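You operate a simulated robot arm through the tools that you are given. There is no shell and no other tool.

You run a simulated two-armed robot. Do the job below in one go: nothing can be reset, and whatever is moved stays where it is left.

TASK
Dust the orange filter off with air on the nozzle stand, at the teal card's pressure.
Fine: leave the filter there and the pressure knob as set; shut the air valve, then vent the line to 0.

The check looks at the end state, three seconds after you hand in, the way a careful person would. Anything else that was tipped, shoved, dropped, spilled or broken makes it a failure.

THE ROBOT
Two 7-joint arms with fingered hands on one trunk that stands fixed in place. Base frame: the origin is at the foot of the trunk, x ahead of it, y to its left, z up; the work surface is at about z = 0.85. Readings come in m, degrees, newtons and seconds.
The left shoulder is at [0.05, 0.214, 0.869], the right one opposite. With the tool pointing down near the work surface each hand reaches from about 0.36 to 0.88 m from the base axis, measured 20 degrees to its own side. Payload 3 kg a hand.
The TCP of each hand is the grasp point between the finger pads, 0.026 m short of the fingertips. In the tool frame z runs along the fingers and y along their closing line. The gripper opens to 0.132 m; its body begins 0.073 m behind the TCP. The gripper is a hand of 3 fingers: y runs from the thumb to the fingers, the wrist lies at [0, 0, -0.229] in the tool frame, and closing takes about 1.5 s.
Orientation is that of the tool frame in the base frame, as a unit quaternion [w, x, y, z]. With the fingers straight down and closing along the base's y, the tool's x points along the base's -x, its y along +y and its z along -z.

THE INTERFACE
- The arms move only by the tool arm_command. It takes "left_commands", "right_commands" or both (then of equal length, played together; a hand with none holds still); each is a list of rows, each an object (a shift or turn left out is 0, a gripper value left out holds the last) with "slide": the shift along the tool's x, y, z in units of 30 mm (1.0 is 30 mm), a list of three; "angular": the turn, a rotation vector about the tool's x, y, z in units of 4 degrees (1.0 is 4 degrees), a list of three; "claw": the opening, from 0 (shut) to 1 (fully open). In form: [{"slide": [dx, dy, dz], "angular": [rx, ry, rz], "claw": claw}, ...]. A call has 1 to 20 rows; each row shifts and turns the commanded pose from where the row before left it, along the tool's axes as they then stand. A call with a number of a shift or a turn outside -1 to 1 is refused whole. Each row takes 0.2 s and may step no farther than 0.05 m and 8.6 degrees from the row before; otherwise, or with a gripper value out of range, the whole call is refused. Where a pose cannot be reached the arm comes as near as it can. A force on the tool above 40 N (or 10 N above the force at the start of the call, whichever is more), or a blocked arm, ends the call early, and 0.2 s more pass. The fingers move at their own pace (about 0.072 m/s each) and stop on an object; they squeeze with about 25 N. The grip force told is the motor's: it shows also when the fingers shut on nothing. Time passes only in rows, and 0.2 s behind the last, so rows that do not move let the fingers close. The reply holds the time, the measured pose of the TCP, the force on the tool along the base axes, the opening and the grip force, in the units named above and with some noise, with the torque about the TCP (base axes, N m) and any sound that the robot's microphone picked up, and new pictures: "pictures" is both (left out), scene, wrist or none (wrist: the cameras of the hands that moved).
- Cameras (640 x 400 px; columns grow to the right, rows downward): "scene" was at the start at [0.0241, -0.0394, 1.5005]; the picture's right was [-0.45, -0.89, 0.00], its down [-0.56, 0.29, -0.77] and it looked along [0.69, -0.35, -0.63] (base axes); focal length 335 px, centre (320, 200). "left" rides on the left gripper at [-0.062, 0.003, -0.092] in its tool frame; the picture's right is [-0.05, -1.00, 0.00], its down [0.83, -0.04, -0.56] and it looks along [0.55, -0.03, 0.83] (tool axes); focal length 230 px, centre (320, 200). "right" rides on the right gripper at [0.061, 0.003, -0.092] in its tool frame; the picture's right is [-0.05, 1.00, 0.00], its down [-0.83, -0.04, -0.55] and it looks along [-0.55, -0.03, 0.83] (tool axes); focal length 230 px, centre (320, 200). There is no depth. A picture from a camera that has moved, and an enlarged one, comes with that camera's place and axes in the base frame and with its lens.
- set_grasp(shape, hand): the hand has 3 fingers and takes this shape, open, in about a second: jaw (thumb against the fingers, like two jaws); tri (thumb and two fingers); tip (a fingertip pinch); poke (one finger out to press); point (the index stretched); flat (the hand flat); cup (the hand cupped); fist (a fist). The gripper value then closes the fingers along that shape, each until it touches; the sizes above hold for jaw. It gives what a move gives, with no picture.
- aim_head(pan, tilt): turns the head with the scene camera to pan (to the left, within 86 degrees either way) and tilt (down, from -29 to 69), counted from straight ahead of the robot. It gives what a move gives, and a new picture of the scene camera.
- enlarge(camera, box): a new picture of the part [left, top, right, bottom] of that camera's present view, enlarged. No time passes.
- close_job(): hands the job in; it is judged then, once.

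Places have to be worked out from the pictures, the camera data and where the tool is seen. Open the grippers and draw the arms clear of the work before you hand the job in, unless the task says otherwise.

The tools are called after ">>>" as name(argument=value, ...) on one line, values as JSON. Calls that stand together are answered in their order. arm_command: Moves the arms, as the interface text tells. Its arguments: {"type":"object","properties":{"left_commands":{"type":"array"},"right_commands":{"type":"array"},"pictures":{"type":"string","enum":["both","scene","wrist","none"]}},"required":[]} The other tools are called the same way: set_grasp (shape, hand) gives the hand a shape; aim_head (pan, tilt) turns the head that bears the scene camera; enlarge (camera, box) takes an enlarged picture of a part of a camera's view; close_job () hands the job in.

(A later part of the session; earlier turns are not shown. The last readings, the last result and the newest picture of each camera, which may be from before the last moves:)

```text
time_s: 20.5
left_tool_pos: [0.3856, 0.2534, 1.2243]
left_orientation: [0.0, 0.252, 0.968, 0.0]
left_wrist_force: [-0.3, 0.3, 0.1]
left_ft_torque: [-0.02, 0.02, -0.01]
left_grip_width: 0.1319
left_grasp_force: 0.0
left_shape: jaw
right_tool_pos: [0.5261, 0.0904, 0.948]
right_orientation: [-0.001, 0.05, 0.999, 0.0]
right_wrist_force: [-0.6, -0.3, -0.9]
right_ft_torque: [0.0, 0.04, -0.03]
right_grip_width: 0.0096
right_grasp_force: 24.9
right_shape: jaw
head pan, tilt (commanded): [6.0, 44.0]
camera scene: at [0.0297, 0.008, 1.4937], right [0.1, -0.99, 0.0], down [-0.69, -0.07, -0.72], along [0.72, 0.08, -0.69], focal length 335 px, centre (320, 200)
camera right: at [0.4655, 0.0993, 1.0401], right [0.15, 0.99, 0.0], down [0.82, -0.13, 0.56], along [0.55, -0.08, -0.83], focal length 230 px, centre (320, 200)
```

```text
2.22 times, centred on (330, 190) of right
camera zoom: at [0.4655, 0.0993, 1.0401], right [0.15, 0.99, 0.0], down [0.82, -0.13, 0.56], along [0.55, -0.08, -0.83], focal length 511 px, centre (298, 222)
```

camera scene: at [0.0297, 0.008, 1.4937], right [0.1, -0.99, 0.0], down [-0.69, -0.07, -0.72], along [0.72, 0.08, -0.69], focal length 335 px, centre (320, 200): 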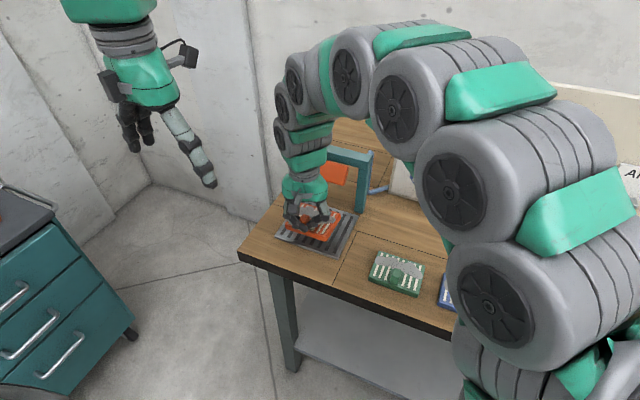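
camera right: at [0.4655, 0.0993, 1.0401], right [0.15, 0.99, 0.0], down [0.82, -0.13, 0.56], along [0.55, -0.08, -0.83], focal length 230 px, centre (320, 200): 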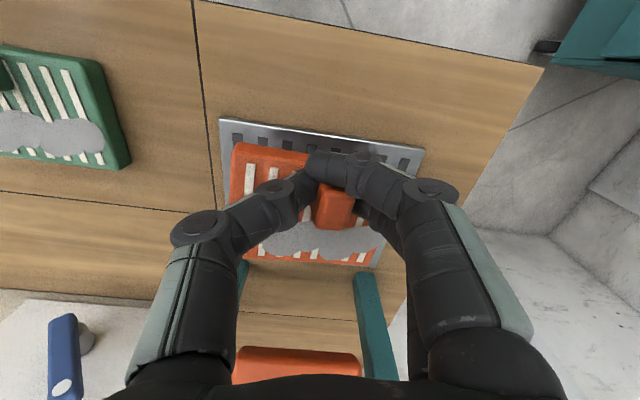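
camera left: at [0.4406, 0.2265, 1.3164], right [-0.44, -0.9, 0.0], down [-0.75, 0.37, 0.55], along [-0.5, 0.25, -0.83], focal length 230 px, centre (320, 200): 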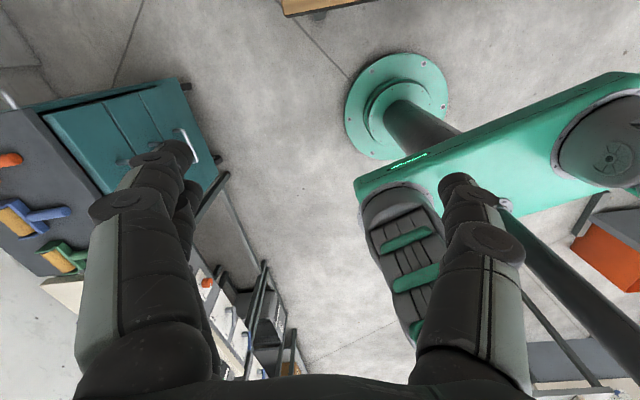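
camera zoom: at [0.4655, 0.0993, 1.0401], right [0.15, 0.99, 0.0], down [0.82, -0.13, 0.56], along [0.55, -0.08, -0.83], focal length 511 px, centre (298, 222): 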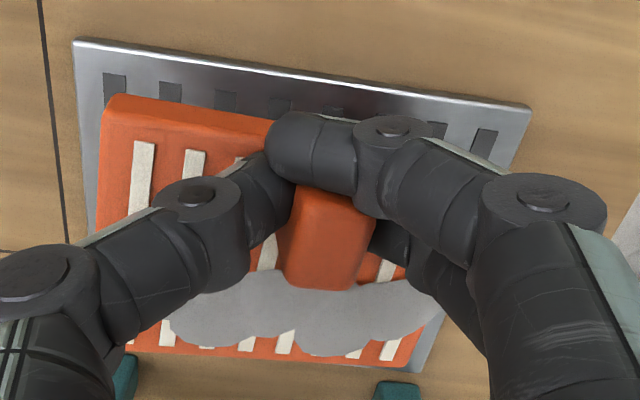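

The filter is now yaw-aligned with the grate, centred laterally (s≈0.25) and about 40 mm short of the centre in depth. I lower 18 mm more, then ease it forward 38 mm at low height beneath the block level.

>>> arm_command(right_commands=[{"slide": [0, 0, 0.3]}, {"slide": [0, 0, 0.3]}, {"slide": [-0.4, -0.085, 0]}, {"slide": [-0.4, -0.085, 0]}, {"slide": [-0.4, -0.085, 0]}, {}], pictures="both")

>>> enlarge(camera="scene", box=[270, 160, 380, 270])

>>> enlarge(camera="right", box=[200, 90, 460, 390])

```text
time_s: 21.9
left_tool_pos: [0.3865, 0.2529, 1.2233]
left_orientation: [0.0, 0.253, 0.967, -0.001]
left_wrist_force: [0.1, -0.1, 1.1]
left_ft_torque: [-0.02, 0.02, 0.0]
left_grip_width: 0.1321
left_grasp_force: 0.1
left_shape: jaw
right_tool_pos: [0.5632, 0.0795, 0.9309]
right_orientation: [0.0, 0.05, 0.999, 0.0]
right_wrist_force: [-0.1, 0.5, -1.1]
right_ft_torque: [0.03, -0.01, 0.0]
right_grip_width: 0.0095
right_grasp_force: 25.0
right_shape: jaw
head pan, tilt (commanded): [6.0, 44.0]
camera scene: at [0.0297, 0.008, 1.4937], right [0.1, -0.99, 0.0], down [-0.69, -0.07, -0.72], along [0.72, 0.08, -0.69], focal length 335 px, centre (320, 200)
camera right: at [0.5018, 0.0882, 1.023], right [0.15, 0.99, 0.0], down [0.82, -0.13, 0.56], along [0.55, -0.08, -0.83], focal length 230 px, centre (320, 200)
```

scene: 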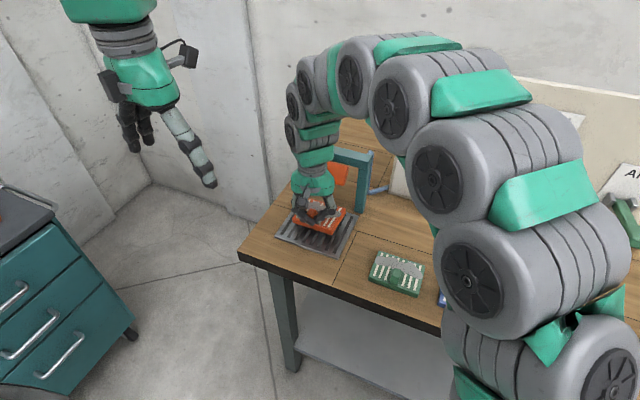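
right: 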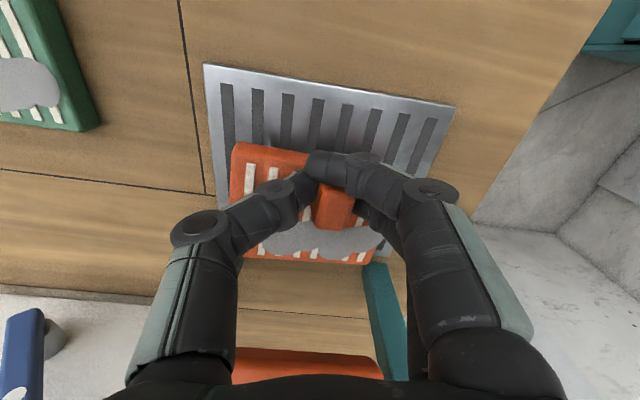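

```text
3.64 times, centred on (325, 215) of scene
camera zoom: at [0.0297, 0.008, 1.4937], right [0.1, -0.99, 0.0], down [-0.69, -0.07, -0.72], along [0.72, 0.08, -0.69], focal length 1219 px, centre (302, 146)
```

zoom: 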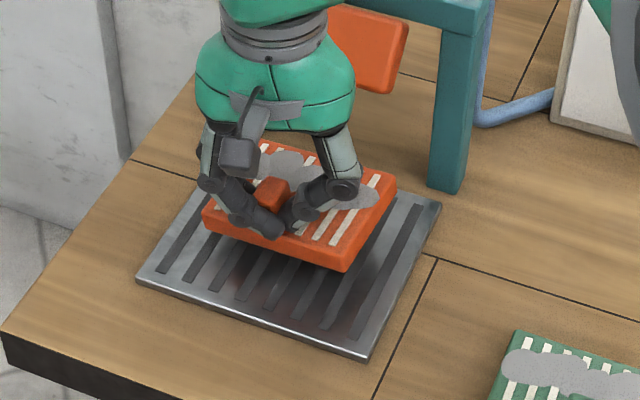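

```text
1.33 times, centred on (330, 240) of right
camera zoom: at [0.5018, 0.0882, 1.023], right [0.15, 0.99, 0.0], down [0.82, -0.13, 0.56], along [0.55, -0.08, -0.83], focal length 307 px, centre (307, 147)
```

zoom: 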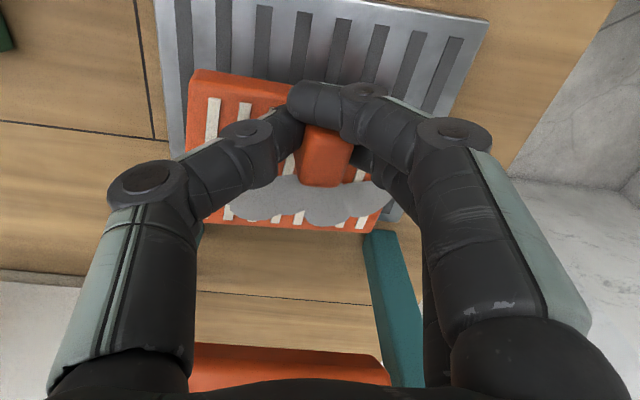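

No contact force, and the filter is over the grate centre with clear space to the block. I lower it gently in small steps until it seats.

>>> arm_command(right_commands=[{"slide": [0, 0, 0.15]}, {"slide": [0, 0, 0.15]}, {"slide": [0, 0, 0.12]}, {}], pictures="both")

>>> enlarge(camera="scene", box=[270, 160, 380, 270])

```text
time_s: 22.9
left_tool_pos: [0.3856, 0.2545, 1.2242]
left_orientation: [0.0, 0.252, 0.968, 0.0]
left_wrist_force: [-0.4, 0.0, 1.1]
left_ft_torque: [-0.01, -0.01, 0.01]
left_grip_width: 0.132
left_grasp_force: 0.0
left_shape: jaw
right_tool_pos: [0.5611, 0.0774, 0.9178]
right_orientation: [0.0, 0.05, 0.999, 0.0]
right_wrist_force: [0.8, -0.4, -0.7]
right_ft_torque: [0.02, 0.04, 0.0]
right_grip_width: 0.0094
right_grasp_force: 24.8
right_shape: jaw
head pan, tilt (commanded): [6.0, 44.0]
camera scene: at [0.0297, 0.008, 1.4937], right [0.1, -0.99, 0.0], down [-0.69, -0.07, -0.72], along [0.72, 0.08, -0.69], focal length 335 px, centre (320, 200)
camera right: at [0.5008, 0.0874, 1.01], right [0.15, 0.99, 0.0], down [0.82, -0.13, 0.55], along [0.55, -0.08, -0.83], focal length 230 px, centre (320, 200)
```

scene: 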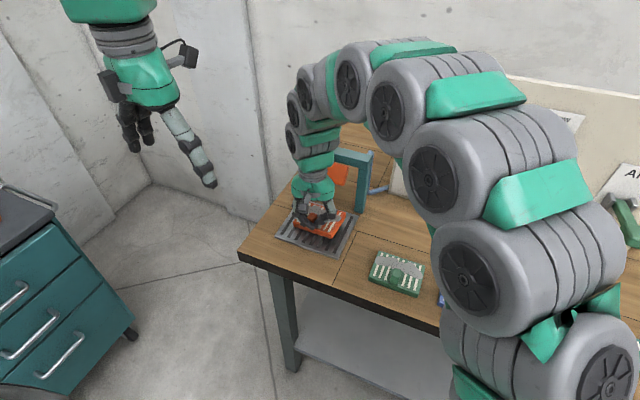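
right: 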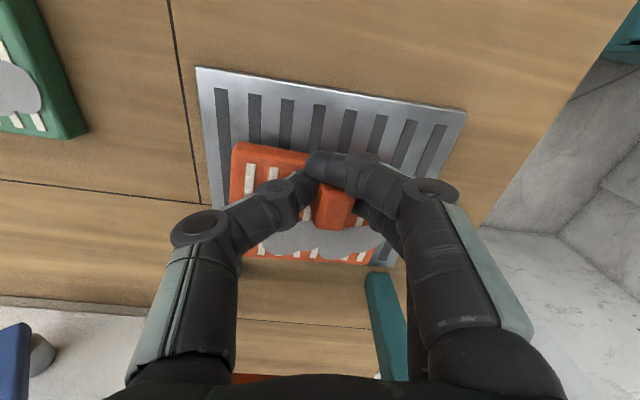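

```text
3.64 times, centred on (325, 215) of scene
camera zoom: at [0.0297, 0.008, 1.4937], right [0.1, -0.99, 0.0], down [-0.69, -0.07, -0.72], along [0.72, 0.08, -0.69], focal length 1219 px, centre (302, 146)
```

zoom: 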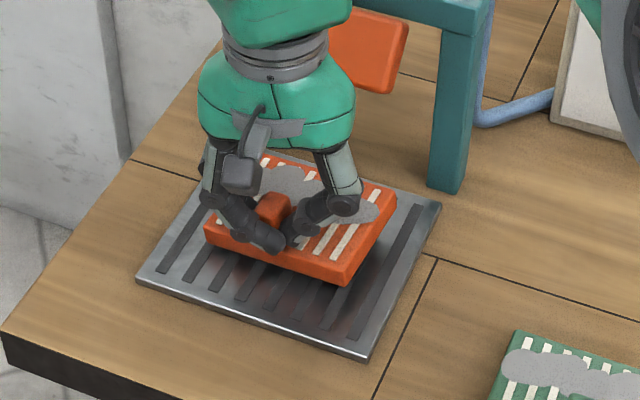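

Still no contact and a visible gap under the filter. I continue down in small steps.

>>> arm_command(right_commands=[{"slide": [0, 0, 0.12]}, {"slide": [0, 0, 0.12]}, {}], pictures="wrist")

>>> enlarge(camera="scene", box=[270, 160, 380, 270])

```text
time_s: 23.7
left_tool_pos: [0.3849, 0.2545, 1.2228]
left_orientation: [0.0, 0.253, 0.968, 0.0]
left_wrist_force: [-0.1, 1.0, 1.2]
left_ft_torque: [0.0, -0.02, -0.03]
left_grip_width: 0.1318
left_grasp_force: 0.0
left_shape: jaw
right_tool_pos: [0.561, 0.0799, 0.9105]
right_orientation: [0.0, 0.05, 0.999, 0.0]
right_wrist_force: [-0.7, -0.6, 1.6]
right_ft_torque: [0.07, 0.01, 0.01]
right_grip_width: 0.0096
right_grasp_force: 24.8
right_shape: jaw
head pan, tilt (commanded): [6.0, 44.0]
camera right: at [0.5002, 0.0879, 1.0023], right [0.15, 0.99, 0.0], down [0.82, -0.13, 0.55], along [0.55, -0.08, -0.83], focal length 230 px, centre (320, 200)
```

right: 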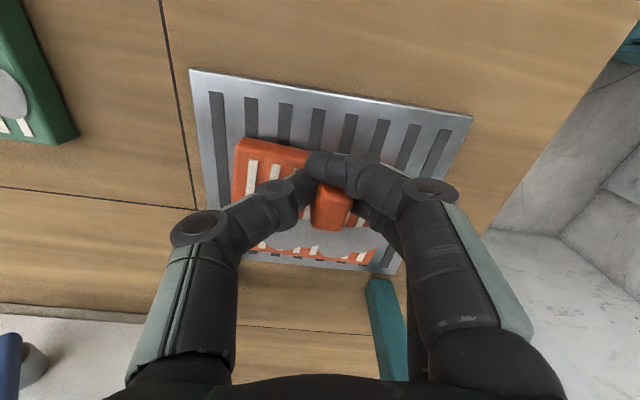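

```text
3.64 times, centred on (325, 215) of scene
camera zoom: at [0.0296, 0.008, 1.4937], right [0.1, -0.99, 0.0], down [-0.69, -0.07, -0.72], along [0.72, 0.08, -0.69], focal length 1219 px, centre (302, 146)
```

zoom: 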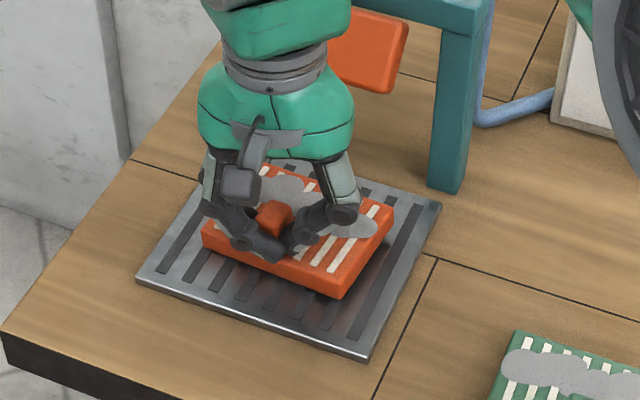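

Contact has begun (Fz up about 2-3 N). I go down a few more millimetres so the filter flattens onto the grate.

>>> arm_command(right_commands=[{"slide": [0, 0, 0.1]}, {"slide": [0, 0, 0.1]}, {}], pictures="wrist")

>>> enlarge(camera="scene", box=[270, 160, 380, 270])

```text
time_s: 24.5
left_tool_pos: [0.3853, 0.2533, 1.2237]
left_orientation: [0.0, 0.253, 0.967, 0.0]
left_wrist_force: [0.0, 0.0, -0.8]
left_ft_torque: [0.01, -0.02, 0.0]
left_grip_width: 0.132
left_grasp_force: 0.1
left_shape: jaw
right_tool_pos: [0.5601, 0.0796, 0.905]
right_orientation: [0.0, 0.049, 0.999, 0.001]
right_wrist_force: [-2.7, -1.1, 19.4]
right_ft_torque: [0.2, -0.06, 0.05]
right_grip_width: 0.0105
right_grasp_force: 25.3
right_shape: jaw
head pan, tilt (commanded): [6.0, 44.0]
camera right: at [0.5002, 0.0879, 0.9971], right [0.15, 0.99, 0.0], down [0.82, -0.13, 0.56], along [0.55, -0.08, -0.83], focal length 230 px, centre (320, 200)
```

right: 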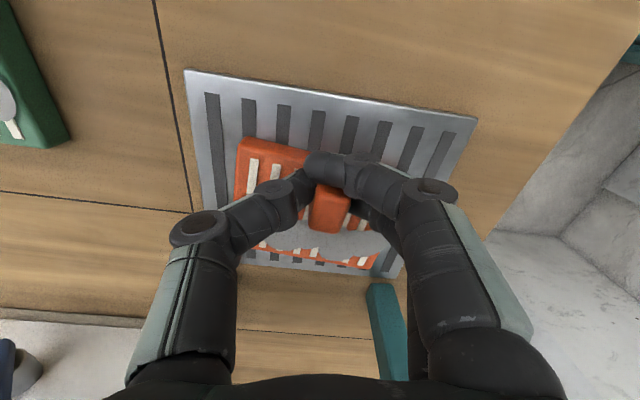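

```text
3.64 times, centred on (325, 215) of scene
camera zoom: at [0.0294, 0.0079, 1.4937], right [0.1, -0.99, 0.0], down [-0.69, -0.07, -0.72], along [0.72, 0.08, -0.69], focal length 1219 px, centre (302, 146)
```

zoom: 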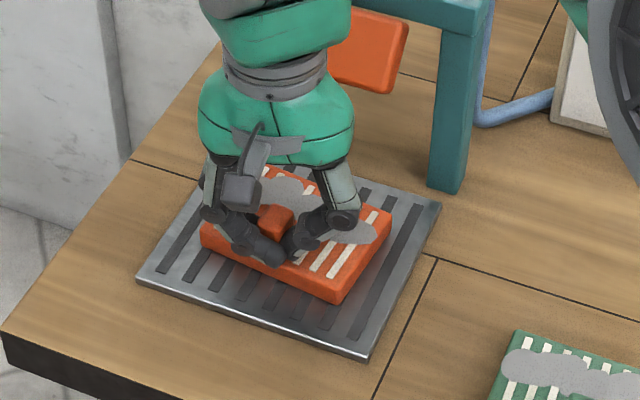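

The filter is pressed onto the grate with about 19 N. I back off 2 mm and open the hand slowly.

>>> arm_command(right_commands=[{"slide": [0, 0, -0.07]}, {"claw": 0.15}, {"claw": 0.25}, {"claw": 0.35}, {"claw": 0.45}, {"claw": 0.5}, {}, {}], pictures="wrist")

>>> enlarge(camera="scene", box=[270, 160, 380, 270])

```text
time_s: 26.3
left_tool_pos: [0.3857, 0.2542, 1.2237]
left_orientation: [0.0, 0.253, 0.967, 0.0]
left_wrist_force: [-0.1, -0.1, 0.5]
left_ft_torque: [0.03, 0.0, -0.01]
left_grip_width: 0.1318
left_grasp_force: 0.1
left_shape: jaw
right_tool_pos: [0.5615, 0.0786, 0.9049]
right_orientation: [0.0, 0.05, 0.999, 0.0]
right_wrist_force: [0.5, 0.0, 0.5]
right_ft_torque: [0.01, 0.01, 0.01]
right_grip_width: 0.0651
right_grasp_force: 0.0
right_shape: jaw
head pan, tilt (commanded): [6.0, 44.0]
camera right: at [0.5001, 0.0875, 0.9984], right [0.15, 0.99, 0.0], down [0.82, -0.13, 0.55], along [0.55, -0.08, -0.83], focal length 230 px, centre (320, 200)
```

right: 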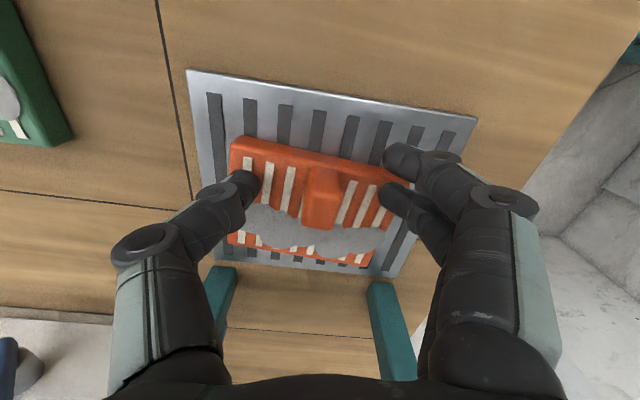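

```text
3.64 times, centred on (325, 215) of scene
camera zoom: at [0.0297, 0.008, 1.4937], right [0.1, -0.99, 0.0], down [-0.69, -0.07, -0.72], along [0.72, 0.08, -0.69], focal length 1219 px, centre (302, 146)
```

zoom: 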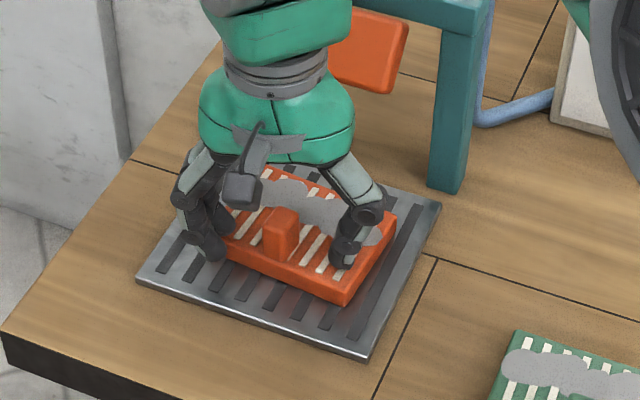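

The filter lies flat on the grate, released. I raise the hand straight up and back to inspect the placement.

>>> arm_command(right_commands=[{"slide": [0, 0, -0.5]}, {"slide": [0, 0, -0.8]}, {"slide": [0, 0, -1]}, {"slide": [0, 0, -1]}, {"slide": [0.3, 0, -1]}, {"slide": [0.6, 0, -1]}, {}], pictures="both")

>>> enlarge(camera="scene", box=[270, 160, 380, 270])

>>> enlarge(camera="right", box=[200, 60, 460, 260])

```text
time_s: 27.9
left_tool_pos: [0.3854, 0.2529, 1.2237]
left_orientation: [0.0, 0.253, 0.968, 0.0]
left_wrist_force: [-0.4, 0.0, 0.7]
left_ft_torque: [0.01, -0.01, 0.0]
left_grip_width: 0.1319
left_grasp_force: 0.1
left_shape: jaw
right_tool_pos: [0.534, 0.0807, 1.066]
right_orientation: [0.0, 0.05, 0.999, 0.0]
right_wrist_force: [0.2, 0.9, 0.1]
right_ft_torque: [0.03, 0.03, 0.0]
right_grip_width: 0.0656
right_grasp_force: 0.1
right_shape: jaw
head pan, tilt (commanded): [6.0, 44.0]
camera scene: at [0.0297, 0.008, 1.4937], right [0.1, -0.99, 0.0], down [-0.69, -0.07, -0.72], along [0.72, 0.08, -0.69], focal length 335 px, centre (320, 200)
camera right: at [0.4726, 0.09, 1.158], right [0.15, 0.99, 0.0], down [0.82, -0.13, 0.55], along [0.55, -0.08, -0.83], focal length 230 px, centre (320, 200)
```

scene: 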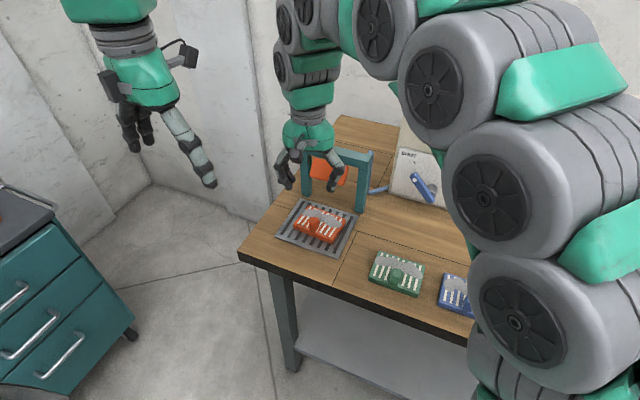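
right: 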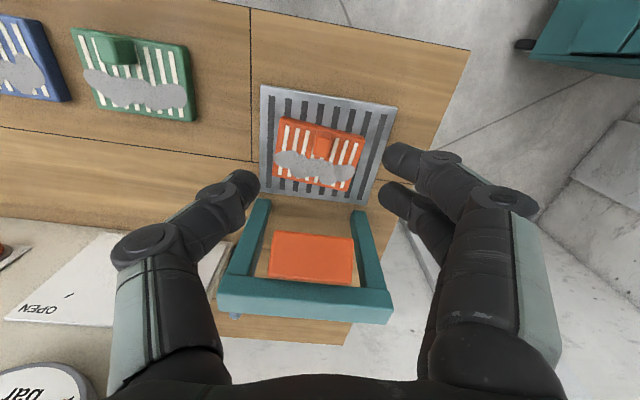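

```text
3.64 times, centred on (325, 215) of scene
camera zoom: at [0.0297, 0.008, 1.4937], right [0.1, -0.99, 0.0], down [-0.69, -0.07, -0.72], along [0.72, 0.08, -0.69], focal length 1219 px, centre (302, 146)
```

zoom: 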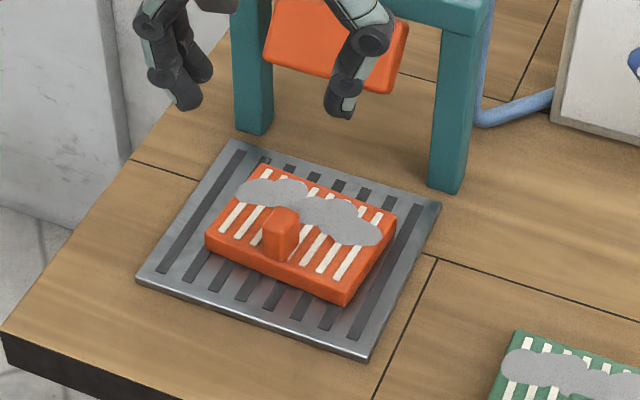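

```text
2.00 times, centred on (330, 160) of right
camera zoom: at [0.4726, 0.09, 1.158], right [0.15, 0.99, 0.0], down [0.82, -0.13, 0.55], along [0.55, -0.08, -0.83], focal length 460 px, centre (300, 280)
```

zoom: 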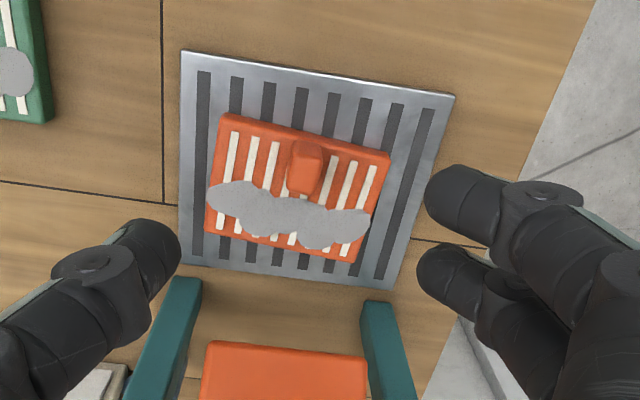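

The filter is flat and within several millimetres of the grate's centre. Now I bring the right hand back right to a standoff in front of the panel (about 0.45, -0.35, 1.15), turning it back to the panel's yaw on the way.

>>> arm_command(right_commands=[{"slide": [0.2, 0, -0.9]}, {"slide": [0.1, -0.97, -0.19], "angular": [0, 0, 0.2]}, {"slide": [0.1, -0.97, -0.19], "angular": [0, 0, 0.2]}, {"slide": [0.1, -0.97, -0.19], "angular": [0, 0, 0.2]}, {"slide": [0.1, -0.97, -0.19], "angular": [0, 0, 0.2]}, {"slide": [0.1, -0.97, -0.19], "angular": [0, 0, 0.2]}, {"slide": [0.1, -0.97, -0.19], "angular": [0, 0, 0.2]}, {"slide": [0.1, -0.97, -0.19], "angular": [0, 0, 0.2]}, {"slide": [0.1, -0.97, -0.19], "angular": [0, 0, 0.2]}, {"slide": [0.1, -0.97, -0.1], "angular": [0, 0, 0.2]}, {"slide": [0.1, -0.97, 0], "angular": [0, 0, 0.2]}, {"slide": [0.1, -0.97, 0], "angular": [0, 0, 0.2]}, {"slide": [0.1, -0.97, 0], "angular": [0, 0, 0.2]}, {"slide": [0.1, -0.97, 0], "angular": [0, 0, 0.2]}, {"slide": [0, -0.97, 0], "angular": [0, 0, 0.2]}, {"slide": [0, -0.97, 0], "angular": [0, 0, 0.2]}, {}], pictures="none")

>>> aim_head(pan=-22, tilt=35)

```text
time_s: 31.5
left_tool_pos: [0.3854, 0.2534, 1.2231]
left_orientation: [0.0, 0.252, 0.968, 0.0]
left_wrist_force: [-0.8, -0.4, 0.2]
left_ft_torque: [-0.02, -0.03, 0.0]
left_grip_width: 0.1318
left_grasp_force: 0.0
left_shape: jaw
right_tool_pos: [0.4038, -0.3381, 1.14]
right_orientation: [0.0, 0.153, 0.988, 0.0]
right_wrist_force: [-0.5, 0.4, 0.5]
right_ft_torque: [0.01, 0.0, -0.03]
right_grip_width: 0.0655
right_grasp_force: 0.0
right_shape: jaw
head pan, tilt (commanded): [6.0, 44.0]
```

```text
time_s: 32.4
left_tool_pos: [0.3858, 0.2533, 1.224]
left_orientation: [0.0, 0.253, 0.967, -0.001]
left_wrist_force: [0.7, -0.5, 0.1]
left_ft_torque: [-0.04, 0.0, 0.01]
left_grip_width: 0.1317
left_grasp_force: 0.1
left_shape: jaw
right_tool_pos: [0.4047, -0.3369, 1.1396]
right_orientation: [0.0, 0.154, 0.988, 0.001]
right_wrist_force: [-0.7, -0.8, 0.3]
right_ft_torque: [-0.06, -0.02, -0.02]
right_grip_width: 0.0654
right_grasp_force: 0.0
right_shape: jaw
head pan, tilt (commanded): [-22.0, 35.0]
camera scene: at [0.0297, -0.0335, 1.507], right [-0.37, -0.93, 0.0], down [-0.53, 0.21, -0.82], along [0.76, -0.31, -0.57], focal length 335 px, centre (320, 200)
```

scene: 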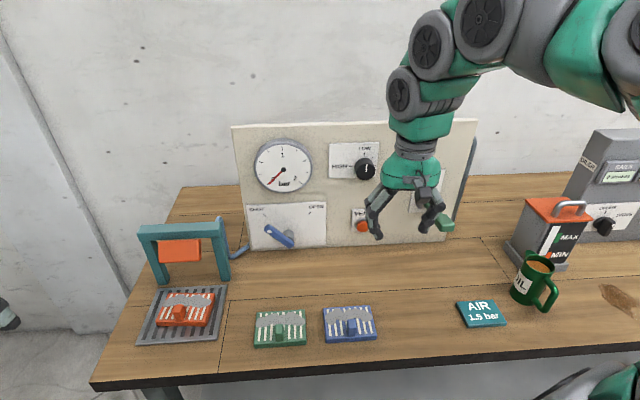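

A good clear view now; I enlarge the panel's left side and controls.

>>> enlarge(camera="scene", box=[225, 120, 385, 255])

>>> enlarge(camera="scene", box=[320, 120, 480, 255])

```text
2.96 times, centred on (305, 188) of scene
camera zoom: at [0.0297, -0.0335, 1.507], right [-0.37, -0.93, 0.0], down [-0.53, 0.21, -0.82], along [0.76, -0.31, -0.57], focal length 994 px, centre (364, 237)
```

zoom: 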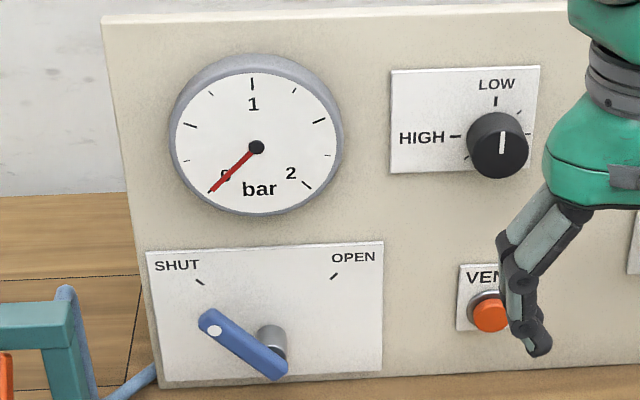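

```text
2.96 times, centred on (400, 188) of scene
camera zoom: at [0.0297, -0.0335, 1.507], right [-0.37, -0.93, 0.0], down [-0.53, 0.21, -0.82], along [0.76, -0.31, -0.57], focal length 994 px, centre (83, 237)
```

zoom: 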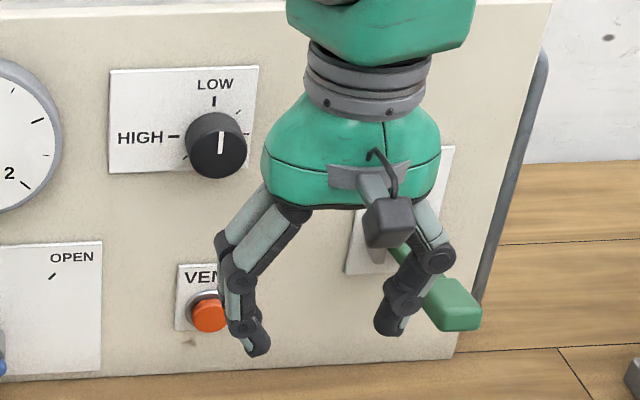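

Gauge ticks: long tick at 67.5° right of top is 1.5. The valve lever's pivot works out to about s=0.009, z=0.914 in panel coordinates, with the lever standing roughly 50 mm off the panel and pointing at SHUT. I pitch the right hand 44° forward so its camera faces the panel and hand stays above the small parts.

>>> arm_command(right_commands=[{"angular": [0, -1, 0], "slide": [0, 0, -0.3]}, {"angular": [0, -1, 0], "slide": [0, 0, -0.3]}, {"angular": [0, -1, 0], "slide": [0, 0, -0.3]}, {"angular": [0, -1, 0]}, {"angular": [0, -1, 0]}, {"angular": [0, -1, 0]}, {"angular": [0, -1, 0]}, {"angular": [0, -1, 0]}, {"angular": [0, -1, 0]}, {"angular": [0, -1, 0]}, {"angular": [0, -1, 0]}, {}], pictures="both")

```text
time_s: 35.0
left_tool_pos: [0.3859, 0.2532, 1.2241]
left_orientation: [0.0, 0.253, 0.967, 0.0]
left_wrist_force: [0.7, 0.1, 0.3]
left_ft_torque: [0.0, 0.05, 0.0]
left_grip_width: 0.1321
left_grasp_force: 0.0
left_shape: jaw
right_tool_pos: [0.4031, -0.3356, 1.1658]
right_orientation: [0.37, 0.142, 0.916, -0.058]
right_wrist_force: [0.0, 0.9, -0.6]
right_ft_torque: [-0.01, -0.01, -0.01]
right_grip_width: 0.0657
right_grasp_force: 0.1
right_shape: jaw
head pan, tilt (commanded): [-22.0, 35.0]
camera scene: at [0.0296, -0.0336, 1.5071], right [-0.37, -0.93, 0.0], down [-0.53, 0.21, -0.82], along [0.76, -0.31, -0.57], focal length 335 px, centre (320, 200)
camera right: at [0.3003, -0.3015, 1.1906], right [0.34, 0.94, 0.04], down [0.19, -0.11, 0.98], along [0.92, -0.33, -0.21], focal length 230 px, centre (320, 200)
```

scene: 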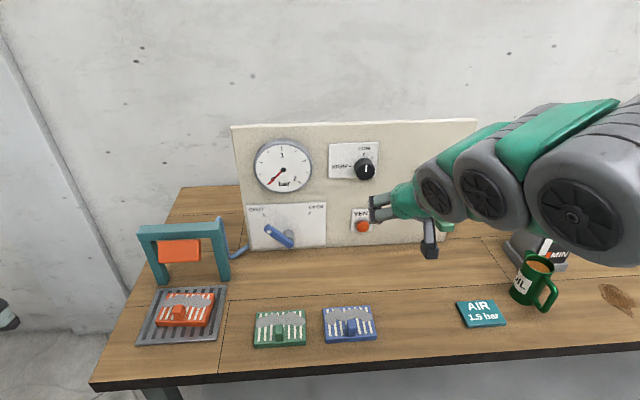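
right: 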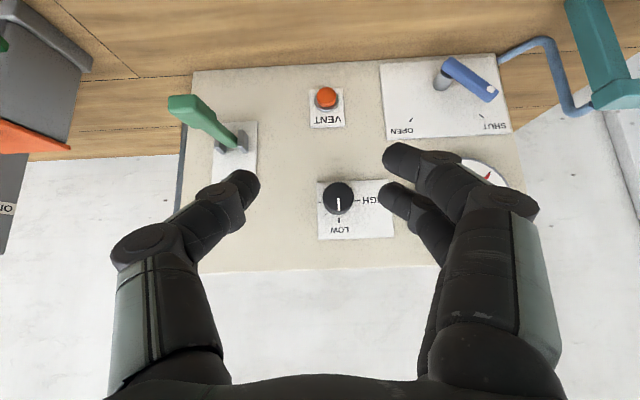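

The wrist view confirms the valve lever tip at about s=0.058, z=0.964. I move the right hand sideways in front of the valve and down its tilted axis to about 100 mm short of the lever, fingers set to straddle it.

>>> arm_command(right_commands=[{"slide": [-0.09, 0.907, 0.087]}, {"slide": [-0.09, 0.907, 0.087]}, {"slide": [-0.09, 0.907, 0.087]}, {"slide": [-0.09, 0.907, 0.087]}, {"slide": [-0.09, 0.907, 0.087]}, {"slide": [-0.09, 0.907, 0.087]}, {"slide": [-0.09, 0.907, 0.087]}, {"slide": [-0.09, 0.907, 0.087]}, {"slide": [-0.09, 0.907, 0.087]}, {"slide": [0.145, 0, 0.95]}, {"slide": [0.145, 0, 0.95]}, {"slide": [0.145, 0, 0.95]}, {"slide": [0.145, 0, 0.95]}, {"slide": [0.145, 0, 0.9]}, {}], pictures="both")

```text
time_s: 38.2
left_tool_pos: [0.3848, 0.2539, 1.223]
left_orientation: [0.0, 0.253, 0.968, 0.0]
left_wrist_force: [-0.4, -0.6, -0.3]
left_ft_torque: [-0.02, -0.01, 0.0]
left_grip_width: 0.132
left_grasp_force: 0.0
left_shape: jaw
right_tool_pos: [0.588, -0.1383, 1.0501]
right_orientation: [0.37, 0.143, 0.916, -0.058]
right_wrist_force: [-0.4, -0.8, -0.1]
right_ft_torque: [0.03, 0.0, 0.01]
right_grip_width: 0.0657
right_grasp_force: 0.0
right_shape: jaw
head pan, tilt (commanded): [-22.0, 35.0]
camera scene: at [0.0297, -0.0336, 1.5071], right [-0.37, -0.93, 0.0], down [-0.53, 0.21, -0.82], along [0.76, -0.31, -0.57], focal length 335 px, centre (320, 200)
camera right: at [0.4868, -0.1031, 1.0745], right [0.34, 0.94, 0.04], down [0.19, -0.11, 0.98], along [0.92, -0.32, -0.21], focal length 230 px, centre (320, 200)
```

scene: 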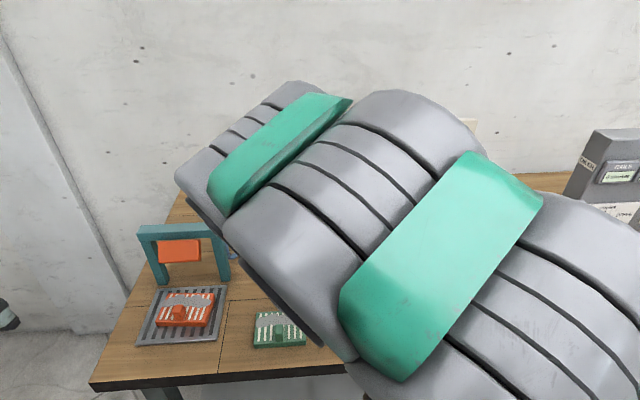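
right: 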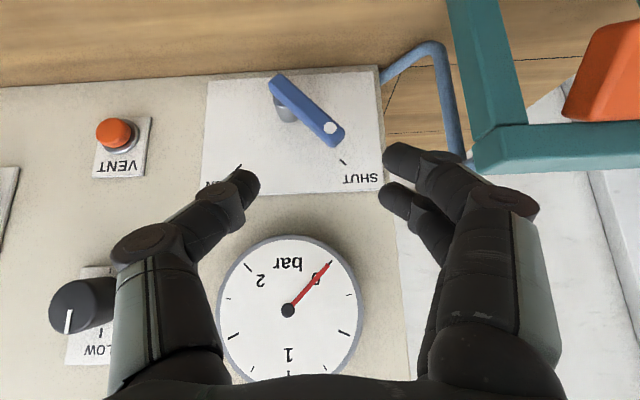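

The wrist camera shows the lever midway between thumb and fingers ahead, and agrees with my lever position (dot at s=0.058, z=0.964). I advance along the tool axis to straddle the lever end.

>>> arm_command(right_commands=[{"slide": [0.03, 0.04, 0.82]}, {"slide": [0.03, 0.04, 0.82]}, {"slide": [0.03, 0.04, 0.82]}, {"slide": [0.03, 0.04, 0.82]}, {}], pictures="wrist")

```text
time_s: 39.4
left_tool_pos: [0.3849, 0.2524, 1.2241]
left_orientation: [0.0, 0.253, 0.967, 0.0]
left_wrist_force: [-0.1, -0.6, 0.0]
left_ft_torque: [0.0, 0.0, -0.03]
left_grip_width: 0.132
left_grasp_force: 0.0
left_shape: jaw
right_tool_pos: [0.6517, -0.1532, 0.9775]
right_orientation: [0.371, 0.143, 0.916, -0.057]
right_wrist_force: [0.2, 0.5, -0.3]
right_ft_torque: [-0.03, -0.03, 0.02]
right_grip_width: 0.0656
right_grasp_force: 0.2
right_shape: jaw
head pan, tilt (commanded): [-22.0, 35.0]
camera right: at [0.5502, -0.1187, 1.0015], right [0.34, 0.94, 0.04], down [0.19, -0.11, 0.98], along [0.92, -0.32, -0.21], focal length 230 px, centre (320, 200)
```

right: 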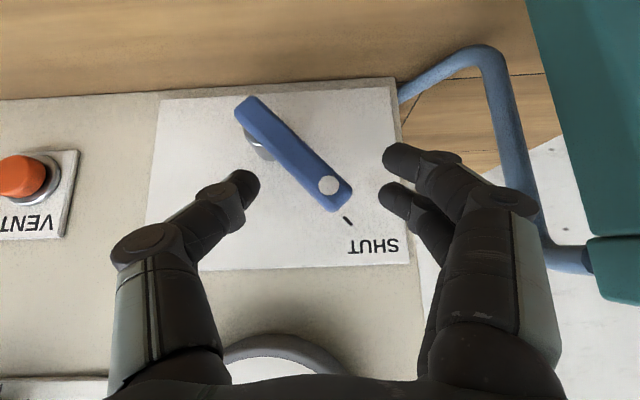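

The lever is cleanly between thumb and fingers. One more step of 25 mm in, then check.

>>> arm_command(right_commands=[{"slide": [0.03, 0.02, 0.8]}, {}], pictures="wrist")

```text
time_s: 40.0
left_tool_pos: [0.3865, 0.2533, 1.2235]
left_orientation: [0.0, 0.252, 0.968, 0.0]
left_wrist_force: [-0.1, -0.1, 0.6]
left_ft_torque: [0.0, -0.02, -0.02]
left_grip_width: 0.1318
left_grasp_force: 0.1
left_shape: jaw
right_tool_pos: [0.6677, -0.158, 0.96]
right_orientation: [0.371, 0.143, 0.916, -0.058]
right_wrist_force: [0.0, -0.1, -0.4]
right_ft_torque: [-0.02, 0.01, -0.03]
right_grip_width: 0.0654
right_grasp_force: 0.1
right_shape: jaw
head pan, tilt (commanded): [-22.0, 35.0]
camera right: at [0.5662, -0.1235, 0.9839], right [0.34, 0.94, 0.04], down [0.19, -0.11, 0.98], along [0.92, -0.32, -0.21], focal length 230 px, centre (320, 200)
```

right: 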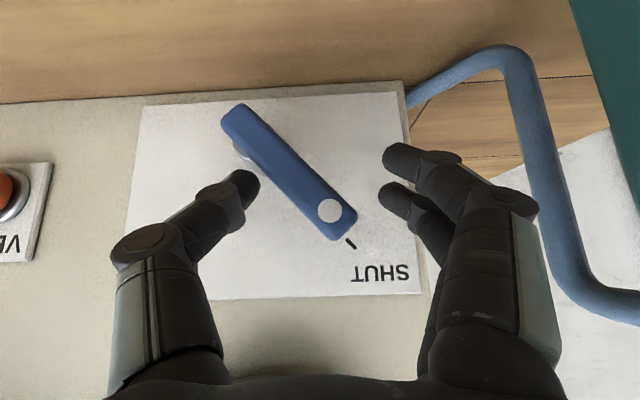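

The fingers straddle the lever near its tip. To get the fingertips to cross the lever plane better, I flatten the pitch by 20° about the TCP before pushing.

>>> arm_command(right_commands=[{"angular": [0, -1, 0]}, {"angular": [0, -1, 0]}, {"angular": [0, -1, 0]}, {"angular": [0, -1, 0]}, {"angular": [0, -1, 0]}, {}], pictures="both")

```text
time_s: 41.4
left_tool_pos: [0.3861, 0.2524, 1.224]
left_orientation: [0.0, 0.252, 0.968, 0.0]
left_wrist_force: [-0.3, 0.5, 0.3]
left_ft_torque: [-0.04, -0.01, -0.02]
left_grip_width: 0.1317
left_grasp_force: 0.0
left_shape: jaw
right_tool_pos: [0.6662, -0.1578, 0.9587]
right_orientation: [0.524, 0.13, 0.838, -0.08]
right_wrist_force: [0.4, 0.2, 0.0]
right_ft_torque: [0.0, 0.01, -0.01]
right_grip_width: 0.0653
right_grasp_force: 0.0
right_shape: jaw
head pan, tilt (commanded): [-22.0, 35.0]
camera scene: at [0.0296, -0.0336, 1.5071], right [-0.37, -0.93, 0.0], down [-0.53, 0.21, -0.82], along [0.76, -0.31, -0.57], focal length 335 px, centre (320, 200)
camera right: at [0.5635, -0.1231, 0.945], right [0.33, 0.94, 0.05], down [-0.14, 0.0, 0.99], along [0.93, -0.33, 0.13], focal length 230 px, centre (320, 200)
```

scene: 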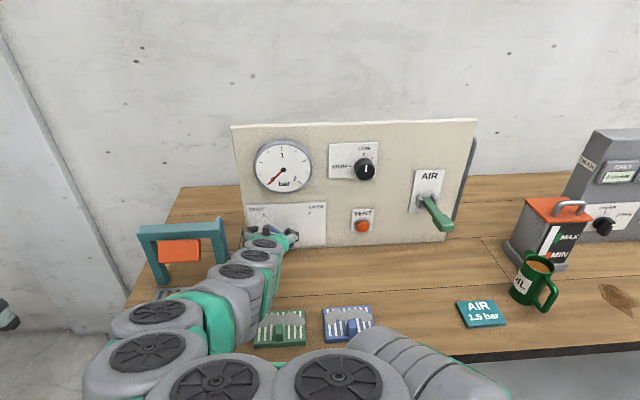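
right: 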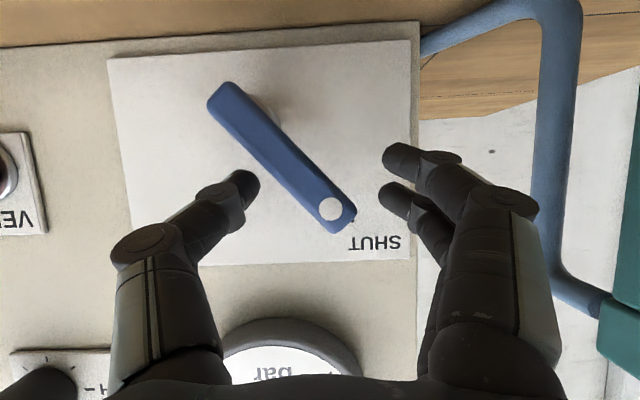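

The pitch change made the right arm swing its elbow low across the table; I must check immediately that nothing was touched.

>>> enlarge(camera="scene", box=[90, 210, 400, 400])

>>> aim_head(pan=0, tilt=50)

```text
2.06 times, centred on (245, 305) of scene
camera zoom: at [0.0296, -0.0336, 1.5071], right [-0.37, -0.93, 0.0], down [-0.53, 0.21, -0.82], along [0.76, -0.31, -0.57], focal length 692 px, centre (475, -17)
```

zoom: 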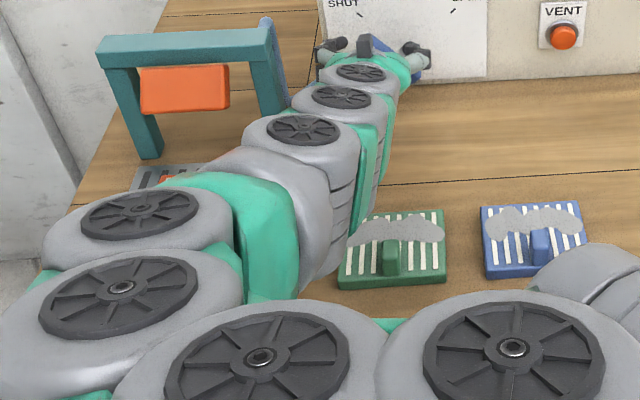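

```text
time_s: 42.2
left_tool_pos: [0.3862, 0.2539, 1.2237]
left_orientation: [0.0, 0.253, 0.967, 0.0]
left_wrist_force: [-0.8, 1.0, -0.1]
left_ft_torque: [0.04, 0.02, 0.0]
left_grip_width: 0.1318
left_grasp_force: 0.1
left_shape: jaw
right_tool_pos: [0.6663, -0.1578, 0.9591]
right_orientation: [0.523, 0.132, 0.838, -0.083]
right_wrist_force: [0.3, 0.0, -1.0]
right_ft_torque: [0.02, -0.02, -0.07]
right_grip_width: 0.0653
right_grasp_force: 0.1
right_shape: jaw
head pan, tilt (commanded): [0.0, 50.0]
camera scene: at [0.025, -0.0007, 1.4854], right [0.0, -1.0, 0.0], down [-0.77, 0.0, -0.64], along [0.64, 0.0, -0.77], focal length 335 px, centre (320, 200)
```

scene: 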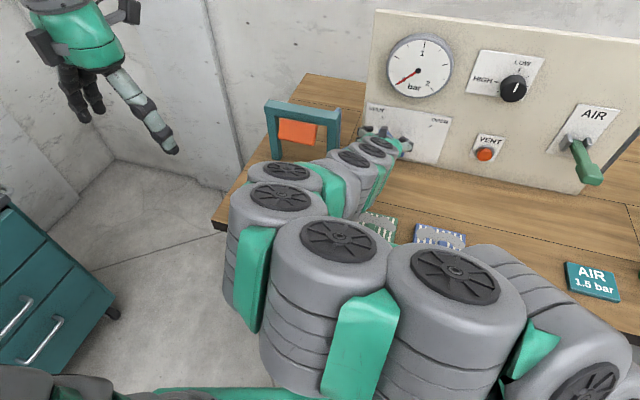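

Nothing appears disturbed: the green and blue filters are where they were and the elbow is over the table's front edge, clear of the stand. The hand is in place, so I nudge it right 30 mm (and 8 mm down) to bring the fingers against the lever.

>>> arm_command(right_commands=[{"slide": [0.08, -0.33, 0.04]}, {"slide": [0.08, -0.33, 0.04]}, {"slide": [0.08, -0.33, 0.04]}, {}], pictures="both")

```text
time_s: 43.2
left_tool_pos: [0.3856, 0.2538, 1.2242]
left_orientation: [0.0, 0.253, 0.967, 0.0]
left_wrist_force: [0.3, 0.2, -0.8]
left_ft_torque: [0.03, -0.01, 0.02]
left_grip_width: 0.1318
left_grasp_force: 0.1
left_shape: jaw
right_tool_pos: [0.6572, -0.1879, 0.9526]
right_orientation: [0.524, 0.131, 0.838, -0.082]
right_wrist_force: [0.5, 2.4, -0.1]
right_ft_torque: [-0.03, 0.0, 0.03]
right_grip_width: 0.0677
right_grasp_force: 0.1
right_shape: jaw
head pan, tilt (commanded): [0.0, 50.0]
camera scene: at [0.025, -0.0006, 1.4853], right [0.0, -1.0, 0.0], down [-0.77, 0.0, -0.64], along [0.64, 0.0, -0.77], focal length 335 px, centre (320, 200)
camera right: at [0.5549, -0.1515, 0.9375], right [0.33, 0.94, 0.05], down [-0.14, 0.0, 0.99], along [0.93, -0.33, 0.13], focal length 230 px, centre (320, 200)
```

scene: 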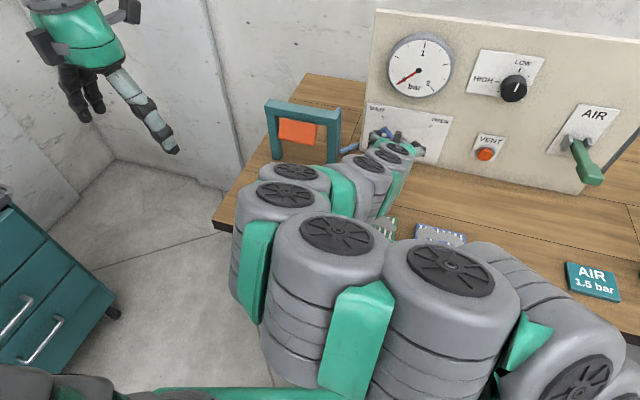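
right: 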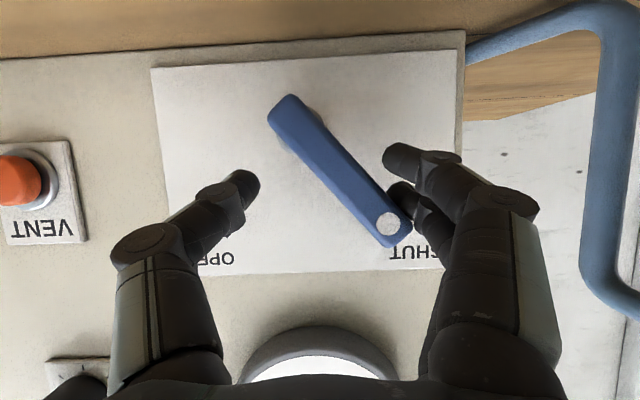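

The fingers touch the lever (2.4 N). I push it along its arc to the vertical: right and up in small steps.

>>> arm_command(right_commands=[{"slide": [-0.28, -0.235, -0.138]}, {"slide": [-0.28, -0.235, -0.138]}, {"slide": [-0.18, -0.338, -0.088]}, {"slide": [-0.18, -0.338, -0.088]}, {}], pictures="both")

```text
time_s: 44.5
left_tool_pos: [0.3858, 0.2533, 1.2243]
left_orientation: [0.0, 0.253, 0.967, -0.001]
left_wrist_force: [-0.5, 0.9, 0.4]
left_ft_torque: [0.01, 0.02, 0.01]
left_grip_width: 0.132
left_grasp_force: 0.1
left_shape: jaw
right_tool_pos: [0.6473, -0.2344, 1.0086]
right_orientation: [0.523, 0.131, 0.838, -0.082]
right_wrist_force: [0.3, 0.1, 0.1]
right_ft_torque: [0.03, 0.01, -0.04]
right_grip_width: 0.0659
right_grasp_force: 0.0
right_shape: jaw
right hand out of reach, approached as far as the arm can: row 3, 4
head pan, tilt (commanded): [0.0, 50.0]
camera scene: at [0.025, -0.0006, 1.4853], right [0.0, -1.0, 0.0], down [-0.77, 0.0, -0.64], along [0.64, 0.0, -0.77], focal length 335 px, centre (320, 200)
camera right: at [0.5439, -0.1982, 0.995], right [0.33, 0.94, 0.05], down [-0.14, 0.0, 0.99], along [0.93, -0.33, 0.13], focal length 230 px, centre (320, 200)
```

scene: 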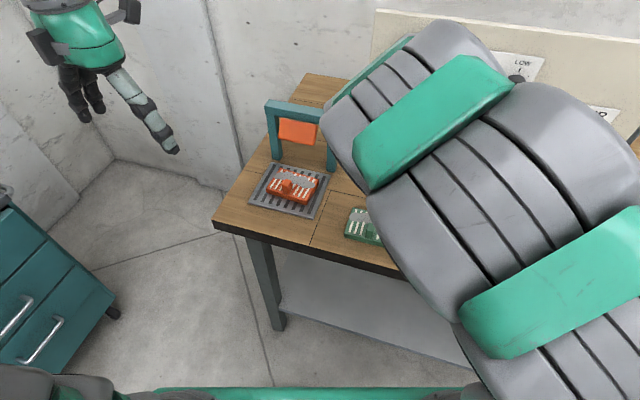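
right: 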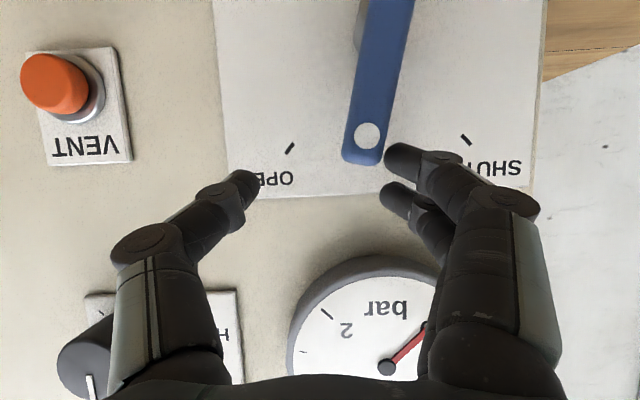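

The arm flipped back to its elbow-up posture, and reported that the flat-pitch pose is out of reach; the lever is now nearly vertical and the filter is undisturbed. I restore the steeper pitch (+20°), which this arm holds comfortably, and look again.

>>> arm_command(right_commands=[{"angular": [0, 1, 0]}, {"angular": [0, 1, 0]}, {"angular": [0, 1, 0]}, {"angular": [0, 1, 0]}, {"angular": [0, 1, 0]}, {}], pictures="both")

```text
time_s: 45.9
left_tool_pos: [0.3853, 0.2525, 1.2238]
left_orientation: [0.0, 0.253, 0.967, -0.001]
left_wrist_force: [1.0, -0.9, 0.7]
left_ft_torque: [-0.01, 0.0, -0.03]
left_grip_width: 0.132
left_grasp_force: 0.1
left_shape: jaw
right_tool_pos: [0.6477, -0.2337, 1.0087]
right_orientation: [0.369, 0.143, 0.917, -0.058]
right_wrist_force: [-0.2, -0.5, -0.9]
right_ft_torque: [0.0, -0.03, 0.02]
right_grip_width: 0.0662
right_grasp_force: 0.1
right_shape: jaw
head pan, tilt (commanded): [0.0, 50.0]
camera scene: at [0.025, -0.0006, 1.4853], right [0.0, -1.0, 0.0], down [-0.77, 0.0, -0.64], along [0.64, 0.0, -0.77], focal length 335 px, centre (320, 200)
camera right: at [0.546, -0.1984, 1.0333], right [0.34, 0.94, 0.04], down [0.19, -0.11, 0.98], along [0.92, -0.33, -0.21], focal length 230 px, centre (320, 200)
```

scene: 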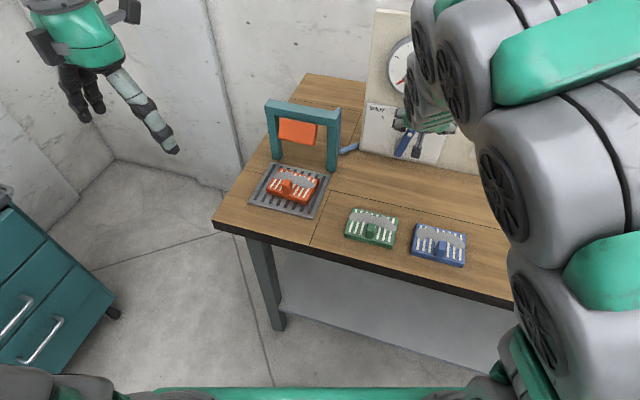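
right: 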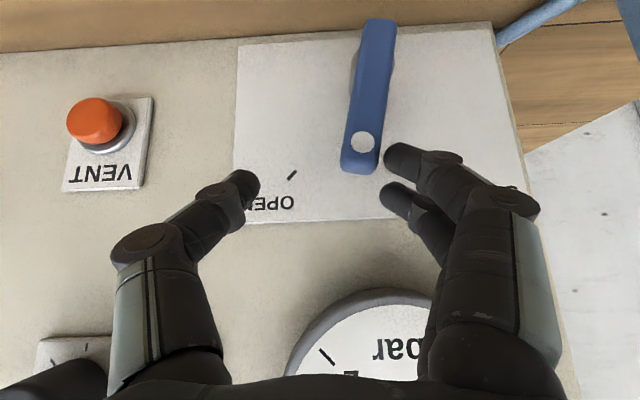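

The lever now leans slightly past vertical toward OPEN. To finish with a single finger, I'll back out, shift left of the lever, and use the thumb's outer side to push; first retreat and shift, then look.

>>> arm_command(right_commands=[{"slide": [0, 0.1, -1]}, {"slide": [0, 0, -1]}, {"slide": [0, 0.85, 0]}, {"slide": [0, 0.85, 0]}, {"slide": [0, 0.85, 0]}, {"slide": [0, 0.85, 0]}, {}], pictures="both")

```text
time_s: 47.5
left_tool_pos: [0.3858, 0.2538, 1.2234]
left_orientation: [0.0, 0.253, 0.968, 0.0]
left_wrist_force: [-0.8, -0.4, -0.4]
left_ft_torque: [-0.01, 0.0, -0.03]
left_grip_width: 0.132
left_grasp_force: 0.0
left_shape: jaw
right_tool_pos: [0.6406, -0.121, 1.0531]
right_orientation: [0.37, 0.143, 0.916, -0.058]
right_wrist_force: [0.1, -0.2, -0.3]
right_ft_torque: [0.02, -0.02, -0.02]
right_grip_width: 0.066
right_grasp_force: 0.0
right_shape: jaw
head pan, tilt (commanded): [0.0, 50.0]
camera scene: at [0.025, -0.0006, 1.4853], right [0.0, -1.0, 0.0], down [-0.77, 0.0, -0.64], along [0.64, 0.0, -0.77], focal length 335 px, centre (320, 200)
camera right: at [0.5386, -0.0856, 1.0765], right [0.34, 0.94, 0.04], down [0.19, -0.11, 0.98], along [0.92, -0.32, -0.21], focal length 230 px, centre (320, 200)
```

scene: 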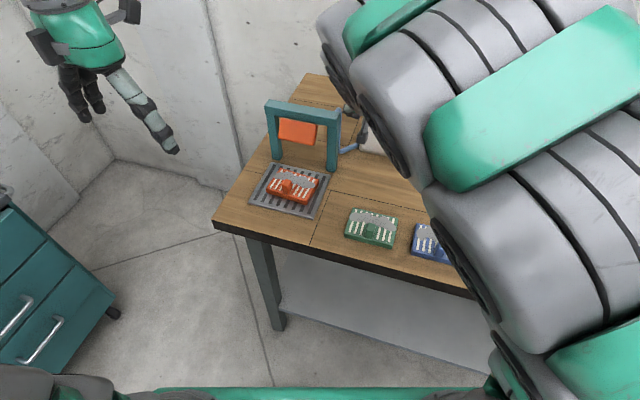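
right: 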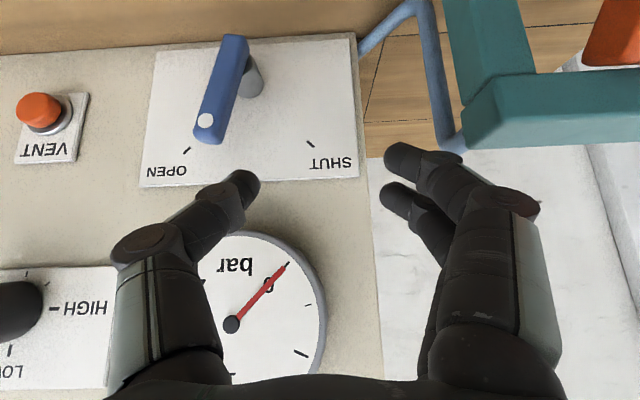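

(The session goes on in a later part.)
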